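You operate a simulated robot arm through the tools that you are given. There is no shell and no other tool. Be economical: measure what you need, move in short steps, check, and stop when the job is done.

The job below is to be done with a simulated robot arm. You get a single attempt, and the scene is never put back.

Task
Take the white tape pad and leave it on top of the black trays.

Only the result counts: the job must be done as asked and must still hold three seconds after the hand-in. Knocking over, shifting, dropping, spilling or breaking anything else fails it.

Robot
A 6-joint arm with a two-finger parallel gripper, fixed in place. Base frame: the origin is at the foot of the arm, x ahead of it, y to its left, z up; the work surface is at about z = 800. Readings come in mm, degrees, newtons and seconds.
With the tool pointing down near the work surface it reaches from about 260 to 680 mm from the base axis. Its first joint turns from -66.0 to 66.0 degrees. Payload 2.9 kg.
The TCP is the grasp point between the finger pads, 30 mm short of the fingertips. In the tool frame z runs along the fingers and y along their closing line. Largest opening 110 mm; finger width 20, thickness 10; the body of the gripper, 48 by 112 mm, starts 55 mm behind the TCP.
Orientation is that of the tool frame in the base frame, as a unit quaternion [x, y, z, w]. With the fingers straight down and closing along the base's y, the tool's x points along the base's -x, its y along +y and its z along -z.

Tools
- The arm moves only by the tool jog_arm. Its argument "commands" is a list of rows, each an object (a shift or turn left out is 0, a gripper value left out holds the last) with "delta_pos": the shift along the base's x, y, z in mm, a list of three; "spin": the turn about the base's z in degrees. In form: [{"delta_pos": [dx, dy, dz], "spin": spin}, ...]. A call has 1 to 12 rows; each row is the pose to reach, as a shift and turn from the pose commanded when the call began. "gripper" is the finger opening in mm, from 0 to 110, set as the call begins (left out, the last holds). Each row takes 0.2 s and may step no farther than 50 mm and 8.6 degrees from the row before; otherwise, or with a gripper value out of range, the whole call is refused. Where a pose cannot be reached the arm comes as near as it can. A force on the tool above 40 N (or 10 N above the force at the start of the call, whichever is more), or a blocked arm, ends the call early, and 0.2 s more pass. The fingers move at their own pace (about 108 mm/s each) and stop on an object; they squeeze with about 30 N. The grip force told is the motor's: it shows also when the fingers shut on nothing. Time passes only in rows, and 0.2 s behind the last, so rows that repeat a pose let the fingers close. It gives the time, the measured TCP pose, the force on the tool (base axes), the opening and the grip force at its end, in the units of the frame above (readings bear some noise).
- Cameras (640 x 400 px; columns grow to the right, rows downward): "scene" is fixed at [76.9, 446.9, 1375.9]; the picture's right is [-0.73, -0.68, 0.00], its down [-0.42, 0.45, -0.78] and it looks along [0.54, -0.57, -0.62] (base axes); focal length 336 px, centre (320, 200). "wrist" rides on the gripper at [72, 17, -103] in the tool frame; the picture's right is [-0.23, 0.97, 0.00], its down [-0.76, -0.18, -0.62] and it looks along [-0.61, -0.14, 0.78] (tool axes); focal length 222 px, centre (320, 200). There is no depth. A picture from a camera that has moved, and an enlarged one, comes with that camera's place and axes in the base frame and with its lens. The place of the scene camera against the robot may be out by one fixed shift of up to 18 mm in any direction.
- get_image(camera): a new picture of that camera. No time passes.
- close_up(camera, box): a new picture of the part [left, top, right, bottom] of that camera's present view, enlarged. No time passes.
- sign_off(): hands the job in; it is judged then, once.

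Work in short steps. Places have to be worked out from the pictures, the camera data and where the tool is seen: move nearer, look again, correct. Check each grasp and each placing, and mend what went wrong. You have 90 turns and 42 pictures in all, those below and enlarged ones among them. Open the gripper and draw the arm clear of the work before you hand the job in, unless the task says otherwise; then end with one line.

The tools are called by a JSON object that holds its "method" and its "body". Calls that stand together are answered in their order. jog_arm: Moves the arm, as the interface text tells. Its arguments: {"type":"object","properties":{"commands":{"type":"array"},"gripper":{"type":"number"}},"required":["commands"]} The other tools are called the same way: get_image (camera) takes a picture; close_up (camera, box) takes an enlarged picture of a part of a camera's view; sign_off () hands the job in.

At the start:

```text
clock: 0.0
ee_pos: [388.9, -10.2, 1055.9]
orientation: [0.0, 1.0, 0.0, 0.0]
ft_force: [0.4, 0.7, -0.2]
opening: 109.8
finger_force: 0.1
```

scene: 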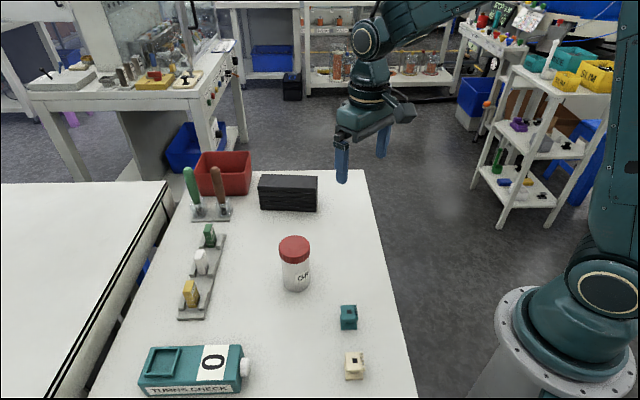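
wrist: 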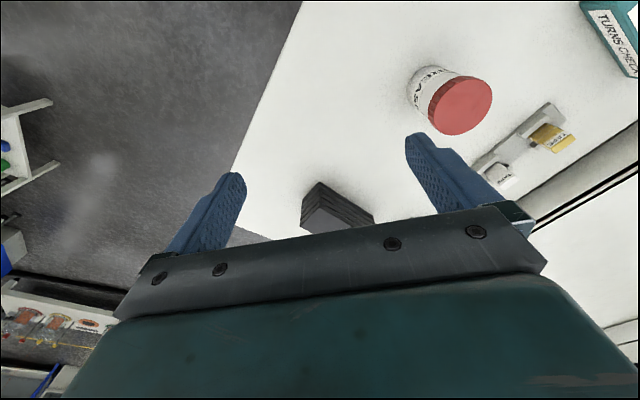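

I'll enlarge the scene to identify the white tape pad and the black trays.

{"method": "close_up", "body": {"camera": "scene", "box": [300, 290, 400, 390]}}

{"method": "close_up", "body": {"camera": "scene", "box": [160, 150, 340, 330]}}

```text
4.00 times, centred on (350, 340) of scene
camera zoom: at [76.9, 446.9, 1375.9], right [-0.73, -0.68, 0.0], down [-0.42, 0.45, -0.78], along [0.54, -0.57, -0.62], focal length 1345 px, centre (200, -360)
```

zoom: 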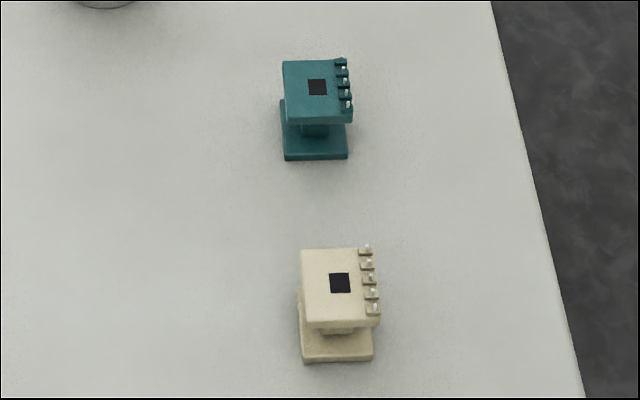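

```text
2.22 times, centred on (250, 240) of scene
camera zoom: at [76.9, 446.9, 1375.9], right [-0.73, -0.68, 0.0], down [-0.42, 0.45, -0.78], along [0.54, -0.57, -0.62], focal length 747 px, centre (476, 111)
```

zoom: 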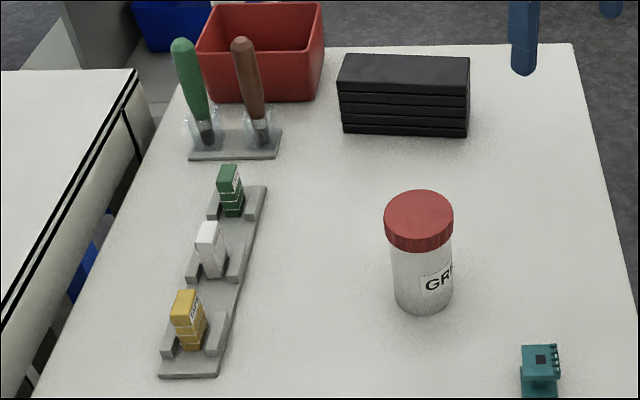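

The white block in the middle of the grey rack (about x 608, y 262) looks like the tape pad, and the black trays are around (642, -26). I'll move the tool, still high, so the wrist camera sees the rack.

{"method": "jog_arm", "body": {"commands": [{"delta_pos": [12, 45, 0]}, {"delta_pos": [24, 90, 0]}, {"delta_pos": [36, 135, 0]}, {"delta_pos": [48, 180, 0]}, {"delta_pos": [60, 225, 0]}, {"delta_pos": [75, 265, 0]}, {"delta_pos": [90, 297, -20]}, {"delta_pos": [105, 297, -60]}, {"delta_pos": [105, 297, -95]}]}}

{"method": "get_image", "body": {"camera": "wrist"}}

```text
clock: 2.0
ee_pos: [496.5, 287.0, 961.7]
orientation: [0.0, 1.0, 0.001, 0.0]
ft_force: [1.2, -0.7, 0.6]
opening: 110.1
finger_force: 0.1
```

```text
37 pictures are left
camera wrist: at [422.2, 303.7, 1064.3], right [0.23, 0.97, 0.0], down [0.76, -0.18, 0.62], along [0.61, -0.14, -0.78], focal length 222 px, centre (320, 200)
```

wrist: 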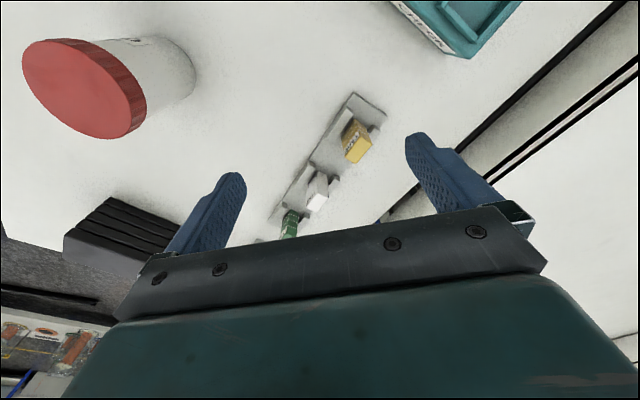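

{"method": "close_up", "body": {"camera": "wrist", "box": [240, 80, 400, 240]}}

{"method": "close_up", "body": {"camera": "scene", "box": [170, 215, 240, 325]}}

```text
2.50 times, centred on (320, 160) of wrist
camera zoom: at [422.2, 303.7, 1064.3], right [0.23, 0.97, 0.0], down [0.76, -0.18, 0.62], along [0.61, -0.14, -0.78], focal length 555 px, centre (320, 300)
```

zoom: 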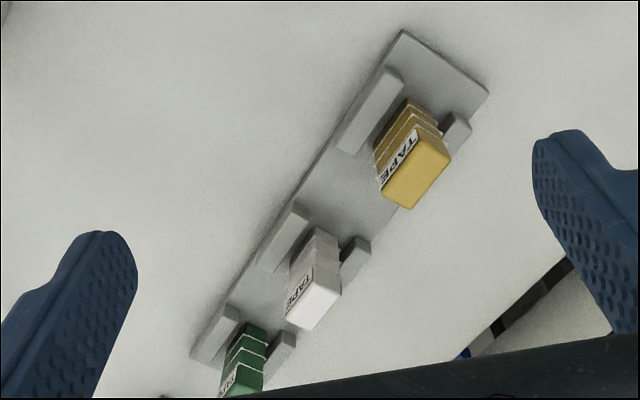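

```text
3.64 times, centred on (205, 270) of scene
camera zoom: at [76.9, 446.9, 1375.8], right [-0.73, -0.68, 0.0], down [-0.42, 0.45, -0.78], along [0.54, -0.57, -0.62], focal length 1223 px, centre (738, -54)
```

zoom: 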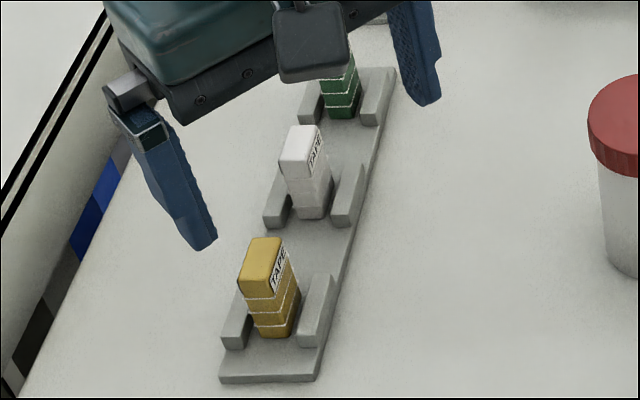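

The label confirms the white "TAPE" block is the target. The rack runs at -45° with the pad near (586, 263) and its top at about z 850. I'll go above it, turning 45° so the fingers close along the rack, and look again.

{"method": "jog_arm", "body": {"commands": [{"delta_pos": [15, -4, 0], "spin": 8}, {"delta_pos": [30, -8, 0], "spin": 16}, {"delta_pos": [45, -12, 0], "spin": 24}, {"delta_pos": [60, -16, 0], "spin": 32}, {"delta_pos": [75, -20, 0], "spin": 40}, {"delta_pos": [91, -24, 0], "spin": 45}, {"delta_pos": [91, -24, 0], "spin": 45}], "gripper": 75}}

{"method": "get_image", "body": {"camera": "wrist"}}

{"method": "close_up", "body": {"camera": "wrist", "box": [240, 80, 400, 240]}}

```text
clock: 3.6
ee_pos: [585.6, 263.6, 962.8]
orientation: [-0.384, 0.923, 0.0, 0.0]
ft_force: [0.5, 0.1, -0.6]
opening: 75.1
finger_force: 0.1
```

```text
34 pictures are left
camera wrist: at [520.4, 223.8, 1064.6], right [-0.53, 0.85, 0.0], down [0.66, 0.41, 0.62], along [0.53, 0.33, -0.78], focal length 222 px, centre (320, 200)
```

wrist: 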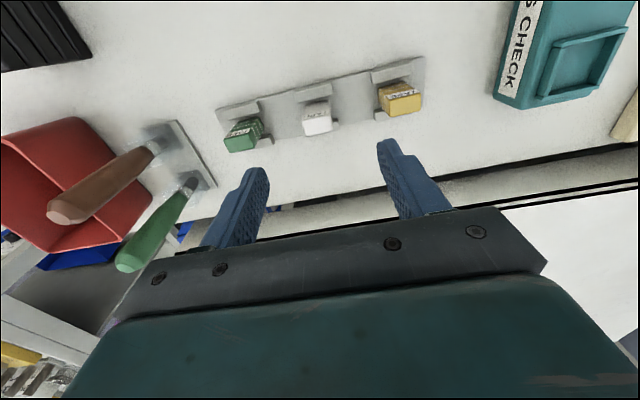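

```text
2.50 times, centred on (320, 160) of wrist
camera zoom: at [520.4, 223.8, 1064.6], right [-0.53, 0.85, 0.0], down [0.66, 0.41, 0.62], along [0.53, 0.33, -0.78], focal length 555 px, centre (320, 300)
```

zoom: 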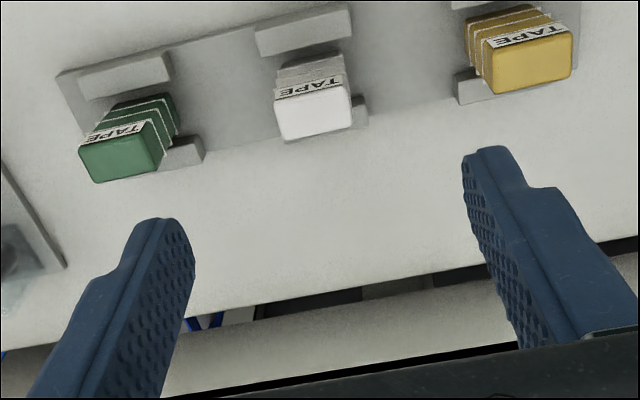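

Both wrist views triangulate the pad to (586, 262.5) with its top at about z 855, squared with the fingers. I'll descend to TCP z≈866, fingertips at 836 and above the low walls, then look.

{"method": "jog_arm", "body": {"commands": [{"delta_pos": [0.5, -0.5, -30]}, {"delta_pos": [0.5, -0.5, -60]}, {"delta_pos": [0.5, -0.5, -80]}, {"delta_pos": [0.5, -0.5, -96]}, {"delta_pos": [0.5, -0.5, -96]}]}}

{"method": "get_image", "body": {"camera": "wrist"}}

{"method": "close_up", "body": {"camera": "scene", "box": [150, 190, 270, 310]}}

```text
clock: 4.8
ee_pos: [585.6, 262.5, 863.9]
orientation: [-0.383, 0.924, 0.0, 0.0]
ft_force: [0.1, -0.1, -0.7]
opening: 75.2
finger_force: 0.1
```

```text
32 pictures are left
camera wrist: at [521.7, 223.6, 967.4], right [-0.53, 0.85, 0.0], down [0.66, 0.41, 0.62], along [0.53, 0.33, -0.78], focal length 222 px, centre (320, 200)
```

wrist: 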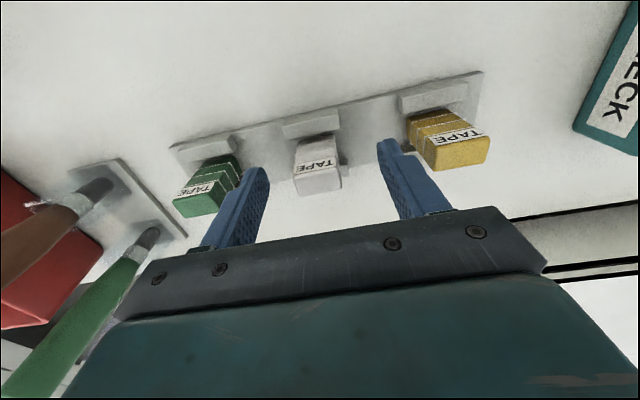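

```text
3.33 times, centred on (210, 250) of scene
camera zoom: at [76.9, 446.9, 1375.9], right [-0.73, -0.68, 0.0], down [-0.42, 0.45, -0.78], along [0.54, -0.57, -0.62], focal length 1121 px, centre (687, 33)
```

zoom: 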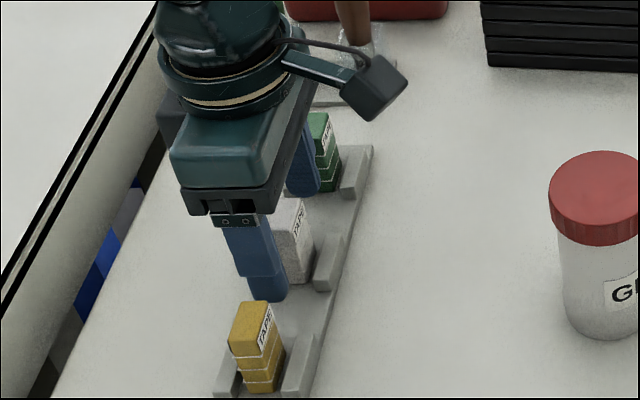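

The pad is centred between the fingers at (585, 262.5), with the TCP about 9 mm above its top. I'll lower 5 mm and close.

{"method": "jog_arm", "body": {"commands": [{"delta_pos": [0, 0, -5]}, {"delta_pos": [0, 0, -5]}]}}

{"method": "jog_arm", "body": {"commands": [{"delta_pos": [0, 0, 0]}, {"delta_pos": [0, 0, 0]}, {"delta_pos": [0, 0, 0]}, {"delta_pos": [0, 0, 0]}], "gripper": 10}}

{"method": "get_image", "body": {"camera": "wrist"}}

```text
clock: 5.4
ee_pos: [585.9, 262.9, 860.0]
orientation: [-0.383, 0.924, 0.0, 0.0]
ft_force: [-0.2, 0.3, 0.4]
opening: 75.0
finger_force: 0.0
```

```text
clock: 6.4
ee_pos: [585.7, 263.6, 860.2]
orientation: [-0.383, 0.924, -0.001, 0.0]
ft_force: [1.2, 0.2, 0.8]
opening: 26.9
finger_force: 30.1
```

```text
30 pictures are left
camera wrist: at [521.7, 223.5, 963.1], right [-0.53, 0.85, 0.0], down [0.66, 0.41, 0.62], along [0.53, 0.33, -0.78], focal length 222 px, centre (320, 200)
```

wrist: 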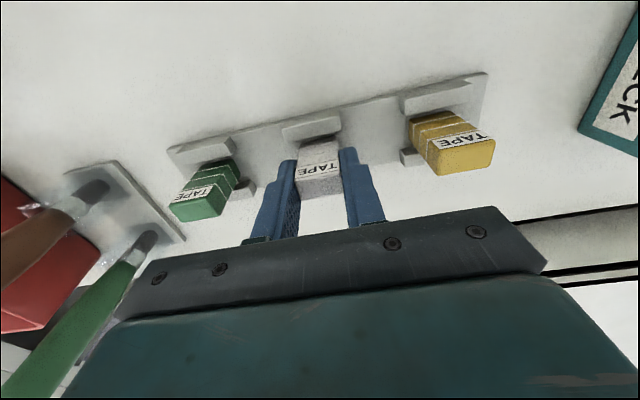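

The pad is gripped, with an opening of 26.9 mm and 30 N. I'll lift straight up slowly and check that only the pad comes along.

{"method": "jog_arm", "body": {"commands": [{"delta_pos": [0, 0, 5]}, {"delta_pos": [0, 0, 15]}, {"delta_pos": [0, 0, 35]}, {"delta_pos": [0, 0, 65]}, {"delta_pos": [0, 0, 100]}, {"delta_pos": [0, 0, 140]}]}}

{"method": "get_image", "body": {"camera": "wrist"}}

{"method": "get_image", "body": {"camera": "scene"}}

```text
clock: 7.8
ee_pos: [586.4, 262.6, 1000.1]
orientation: [-0.383, 0.924, 0.0, -0.001]
ft_force: [0.1, -0.3, -0.1]
opening: 26.9
finger_force: 29.9
```

```text
29 pictures are left
camera wrist: at [520.4, 223.7, 1103.2], right [-0.53, 0.85, 0.0], down [0.66, 0.41, 0.62], along [0.53, 0.33, -0.78], focal length 222 px, centre (320, 200)
```

wrist: 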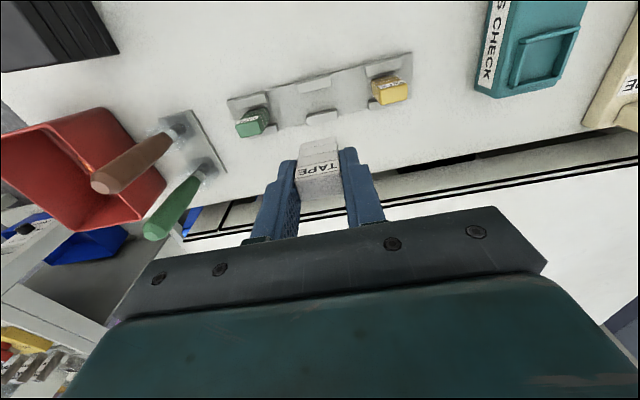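

```text
28 pictures are left
```

scene: 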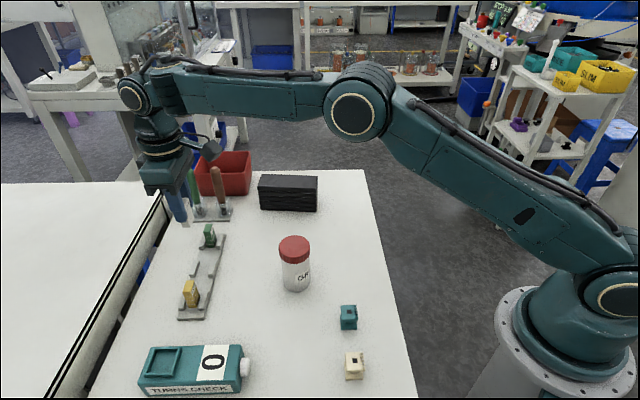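

The pad is lifted cleanly and the rack is undisturbed. I'll pull in slightly, sweep toward the trays at z≈1010 while turning back to spin 0, and view the trays.

{"method": "jog_arm", "body": {"commands": [{"delta_pos": [-25, -25, 10], "spin": -5}, {"delta_pos": [-45, -65, 10], "spin": -12}, {"delta_pos": [-55, -110, 10], "spin": -20}, {"delta_pos": [-60, -155, 10], "spin": -28}, {"delta_pos": [-60, -200, 10], "spin": -36}, {"delta_pos": [-60, -245, 10], "spin": -42}, {"delta_pos": [-60, -285, 10], "spin": -45}, {"delta_pos": [-60, -285, 10], "spin": -45}]}}

{"method": "get_image", "body": {"camera": "wrist"}}

```text
clock: 9.6
ee_pos: [526.0, -23.0, 1008.7]
orientation: [0.001, 1.0, 0.0, -0.001]
ft_force: [-1.1, -0.3, -0.3]
opening: 26.9
finger_force: 29.7
```

```text
27 pictures are left
camera wrist: at [452.7, -6.1, 1111.6], right [0.23, 0.97, 0.0], down [0.76, -0.18, 0.62], along [0.61, -0.14, -0.78], focal length 222 px, centre (320, 200)
```

wrist: 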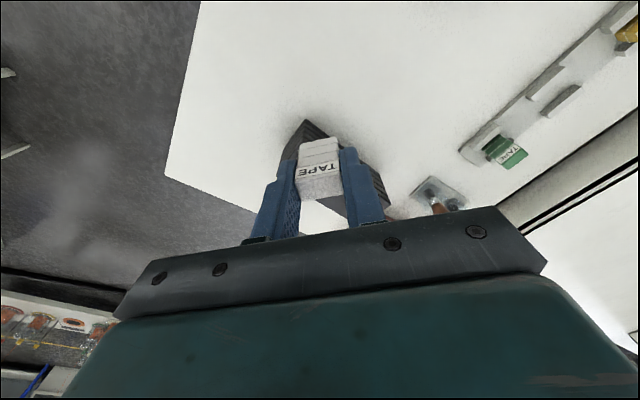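

The gripper hides the trays, so I'll shift back and to the right to see them beside the fingers.

{"method": "jog_arm", "body": {"commands": [{"delta_pos": [15, -45, 10]}, {"delta_pos": [30, -90, 20]}, {"delta_pos": [35, -110, 30]}, {"delta_pos": [35, -110, 30]}]}}

{"method": "get_image", "body": {"camera": "wrist"}}

```text
clock: 10.6
ee_pos: [563.4, -134.5, 1041.4]
orientation: [0.0, 1.0, 0.0, -0.001]
ft_force: [0.2, 0.6, -0.1]
opening: 26.6
finger_force: 29.8
```

```text
26 pictures are left
camera wrist: at [490.0, -117.5, 1142.4], right [0.23, 0.97, 0.0], down [0.76, -0.18, 0.62], along [0.61, -0.14, -0.78], focal length 222 px, centre (320, 200)
```

wrist: 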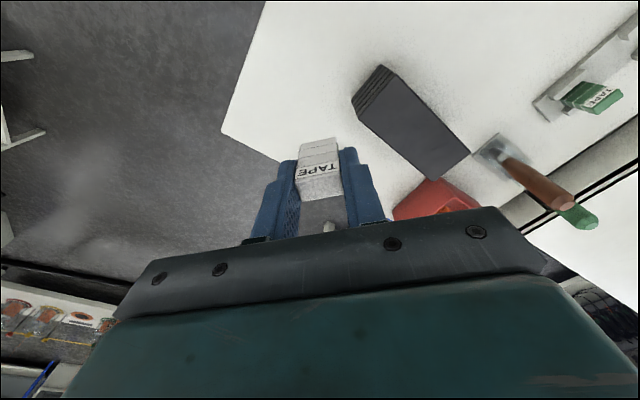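

{"method": "close_up", "body": {"camera": "wrist", "box": [330, 45, 490, 205]}}

{"method": "close_up", "body": {"camera": "scene", "box": [240, 160, 340, 222]}}

```text
2.50 times, centred on (410, 125) of wrist
camera zoom: at [490.0, -117.5, 1142.4], right [0.23, 0.97, 0.0], down [0.76, -0.18, 0.62], along [0.61, -0.14, -0.78], focal length 555 px, centre (95, 388)
```

zoom: 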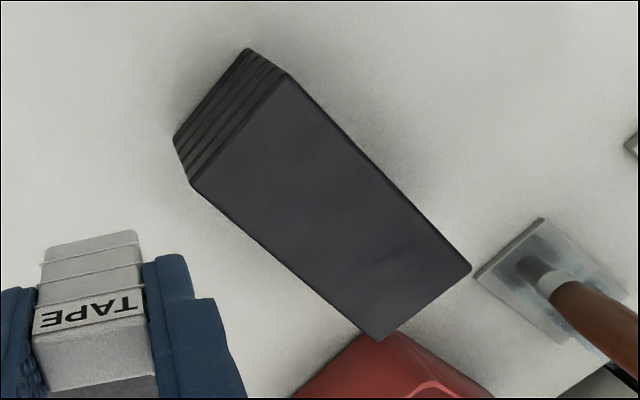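

```text
6.40 times, centred on (290, 191) of scene
camera zoom: at [76.9, 446.9, 1375.9], right [-0.73, -0.68, 0.0], down [-0.42, 0.45, -0.78], along [0.54, -0.57, -0.62], focal length 2152 px, centre (512, 258)
```

zoom: 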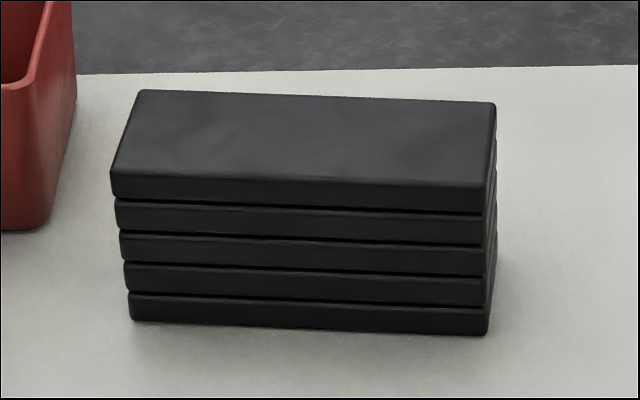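

The tray stack top is a flat ~145×58 mm face centred near (626, -23) at z≈875. I'll move over it with the pad bottom still well clear, then check.

{"method": "jog_arm", "body": {"commands": [{"delta_pos": [20, 38, 0]}, {"delta_pos": [42, 76, 0]}, {"delta_pos": [62, 111, 0]}, {"delta_pos": [62, 111, -45]}, {"delta_pos": [62, 111, -85]}, {"delta_pos": [62, 111, -85]}]}}

{"method": "close_up", "body": {"camera": "scene", "box": [230, 110, 350, 230]}}

{"method": "get_image", "body": {"camera": "wrist"}}

```text
clock: 12.0
ee_pos: [623.0, -21.6, 956.9]
orientation: [-0.001, 1.0, 0.0, -0.001]
ft_force: [-0.2, 0.2, -0.5]
opening: 27.1
finger_force: 29.8
```

```text
3.33 times, centred on (290, 170) of scene
camera zoom: at [76.9, 446.9, 1375.9], right [-0.73, -0.68, 0.0], down [-0.42, 0.45, -0.78], along [0.54, -0.57, -0.62], focal length 1121 px, centre (420, 300)
```

zoom: 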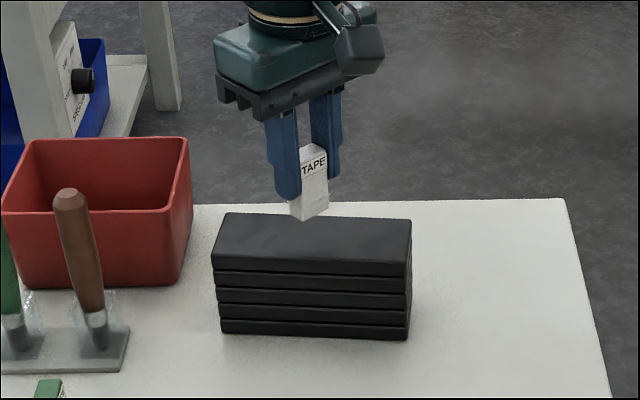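

```text
22 pictures are left
camera wrist: at [550.1, -4.9, 1059.0], right [0.23, 0.97, 0.0], down [0.76, -0.18, 0.62], along [0.61, -0.14, -0.78], focal length 222 px, centre (320, 200)
```

wrist: 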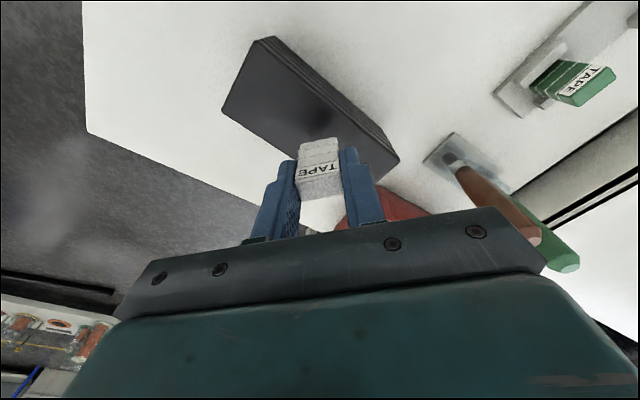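

The pad is over the middle of the stack with roughly 25–30 mm of clearance. I'll lower gently in small steps, watching the force.

{"method": "jog_arm", "body": {"commands": [{"delta_pos": [1, -1, -8]}, {"delta_pos": [1, -1, -16]}, {"delta_pos": [1, -1, -20]}, {"delta_pos": [1, -1, -20]}]}}

{"method": "close_up", "body": {"camera": "scene", "box": [250, 140, 330, 220]}}

```text
clock: 13.0
ee_pos: [624.0, -23.7, 935.8]
orientation: [0.0, 1.0, 0.0, 0.0]
ft_force: [0.2, 0.1, 0.2]
opening: 27.0
finger_force: 30.5
```

```text
5.00 times, centred on (290, 180) of scene
camera zoom: at [76.9, 446.9, 1375.9], right [-0.73, -0.68, 0.0], down [-0.42, 0.45, -0.78], along [0.54, -0.57, -0.62], focal length 1682 px, centre (470, 300)
```

zoom: 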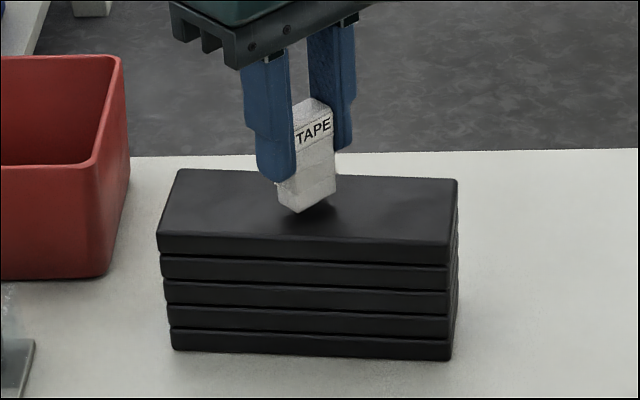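

The pad is hovering just above the tray. I'll creep down 1.5 mm at a time.

{"method": "jog_arm", "body": {"commands": [{"delta_pos": [0, 0, -1.5]}, {"delta_pos": [0, 0, -3]}, {"delta_pos": [0, 0, -4.5]}, {"delta_pos": [0, 0, -4.5]}]}}

{"method": "close_up", "body": {"camera": "scene", "box": [265, 155, 315, 205]}}

```text
clock: 14.0
ee_pos: [622.4, -23.3, 931.8]
orientation: [0.0, 1.0, 0.0, 0.001]
ft_force: [-1.7, -0.8, 8.2]
opening: 26.8
finger_force: 30.5
```

```text
8.00 times, centred on (290, 180) of scene
camera zoom: at [76.7, 446.9, 1375.9], right [-0.73, -0.68, 0.0], down [-0.42, 0.45, -0.78], along [0.54, -0.57, -0.62], focal length 2690 px, centre (560, 360)
```

zoom: 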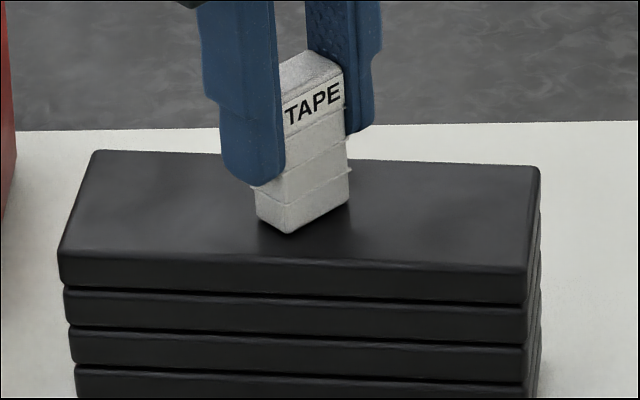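

An upward force of 8 N and the picture both show contact. I'll open the fingers in place.

{"method": "jog_arm", "body": {"commands": [{"delta_pos": [0, 0, 0]}, {"delta_pos": [0, 0, 0]}, {"delta_pos": [0, 0, 0]}], "gripper": 60}}

{"method": "close_up", "body": {"camera": "scene", "box": [250, 140, 330, 220]}}

```text
clock: 14.8
ee_pos: [623.0, -23.7, 930.9]
orientation: [0.0, 1.0, 0.0, 0.0]
ft_force: [-0.4, 0.7, -0.1]
opening: 59.9
finger_force: 0.0
```

```text
5.00 times, centred on (290, 180) of scene
camera zoom: at [76.9, 446.9, 1375.9], right [-0.73, -0.68, 0.0], down [-0.42, 0.45, -0.78], along [0.54, -0.57, -0.62], focal length 1682 px, centre (470, 300)
```

zoom: 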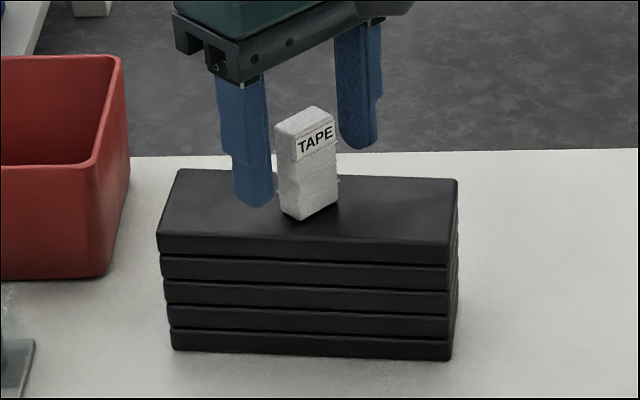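

The pad stands free on the trays. I'll retreat straight up, then back.

{"method": "jog_arm", "body": {"commands": [{"delta_pos": [0, 0, 15]}, {"delta_pos": [0, 0, 45]}, {"delta_pos": [0, 0, 85]}, {"delta_pos": [0, 0, 125]}, {"delta_pos": [-45, 0, 130]}, {"delta_pos": [-90, 0, 130]}, {"delta_pos": [-135, 0, 130]}, {"delta_pos": [-180, 0, 130]}, {"delta_pos": [-180, 0, 130]}]}}

{"method": "get_image", "body": {"camera": "scene"}}

{"method": "close_up", "body": {"camera": "scene", "box": [250, 140, 330, 220]}}

```text
clock: 16.8
ee_pos: [441.0, -23.5, 1060.7]
orientation: [0.0, 1.0, 0.0, 0.0]
ft_force: [0.5, -0.4, -0.1]
opening: 60.0
finger_force: 0.0
```

```text
18 pictures are left
```

scene: 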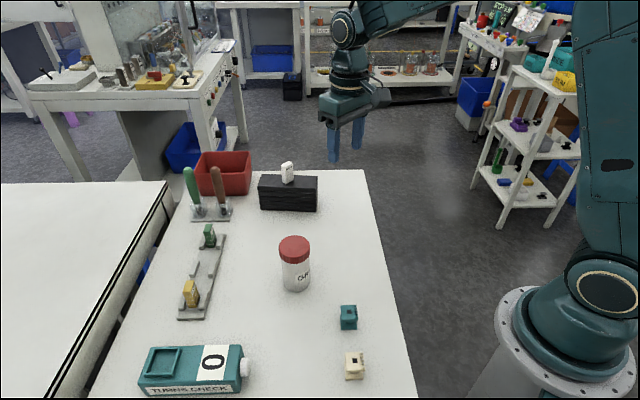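

```text
5.00 times, centred on (290, 180) of scene
camera zoom: at [76.9, 446.9, 1375.9], right [-0.73, -0.68, 0.0], down [-0.42, 0.45, -0.78], along [0.54, -0.57, -0.62], focal length 1682 px, centre (470, 300)
```

zoom: 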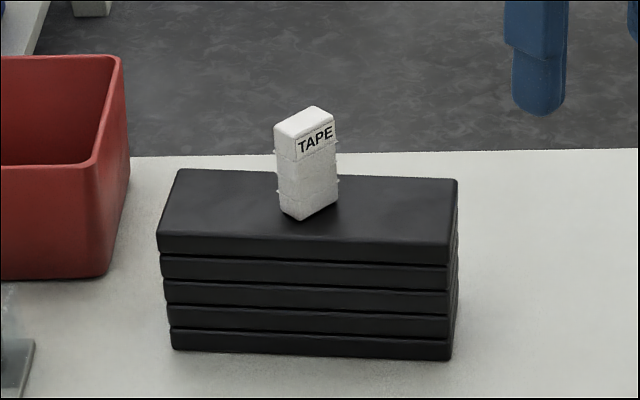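

The pad stands steady on the trays, everything else is undisturbed and the arm is clear, so I'm handing in.

{"method": "sign_off", "body": {}}

```text
The job is handed in.
```

The white tape pad is standing upright on top of the black trays; nothing else looked moved in the last picture, the gripper is open and clear, and the job is handed in.
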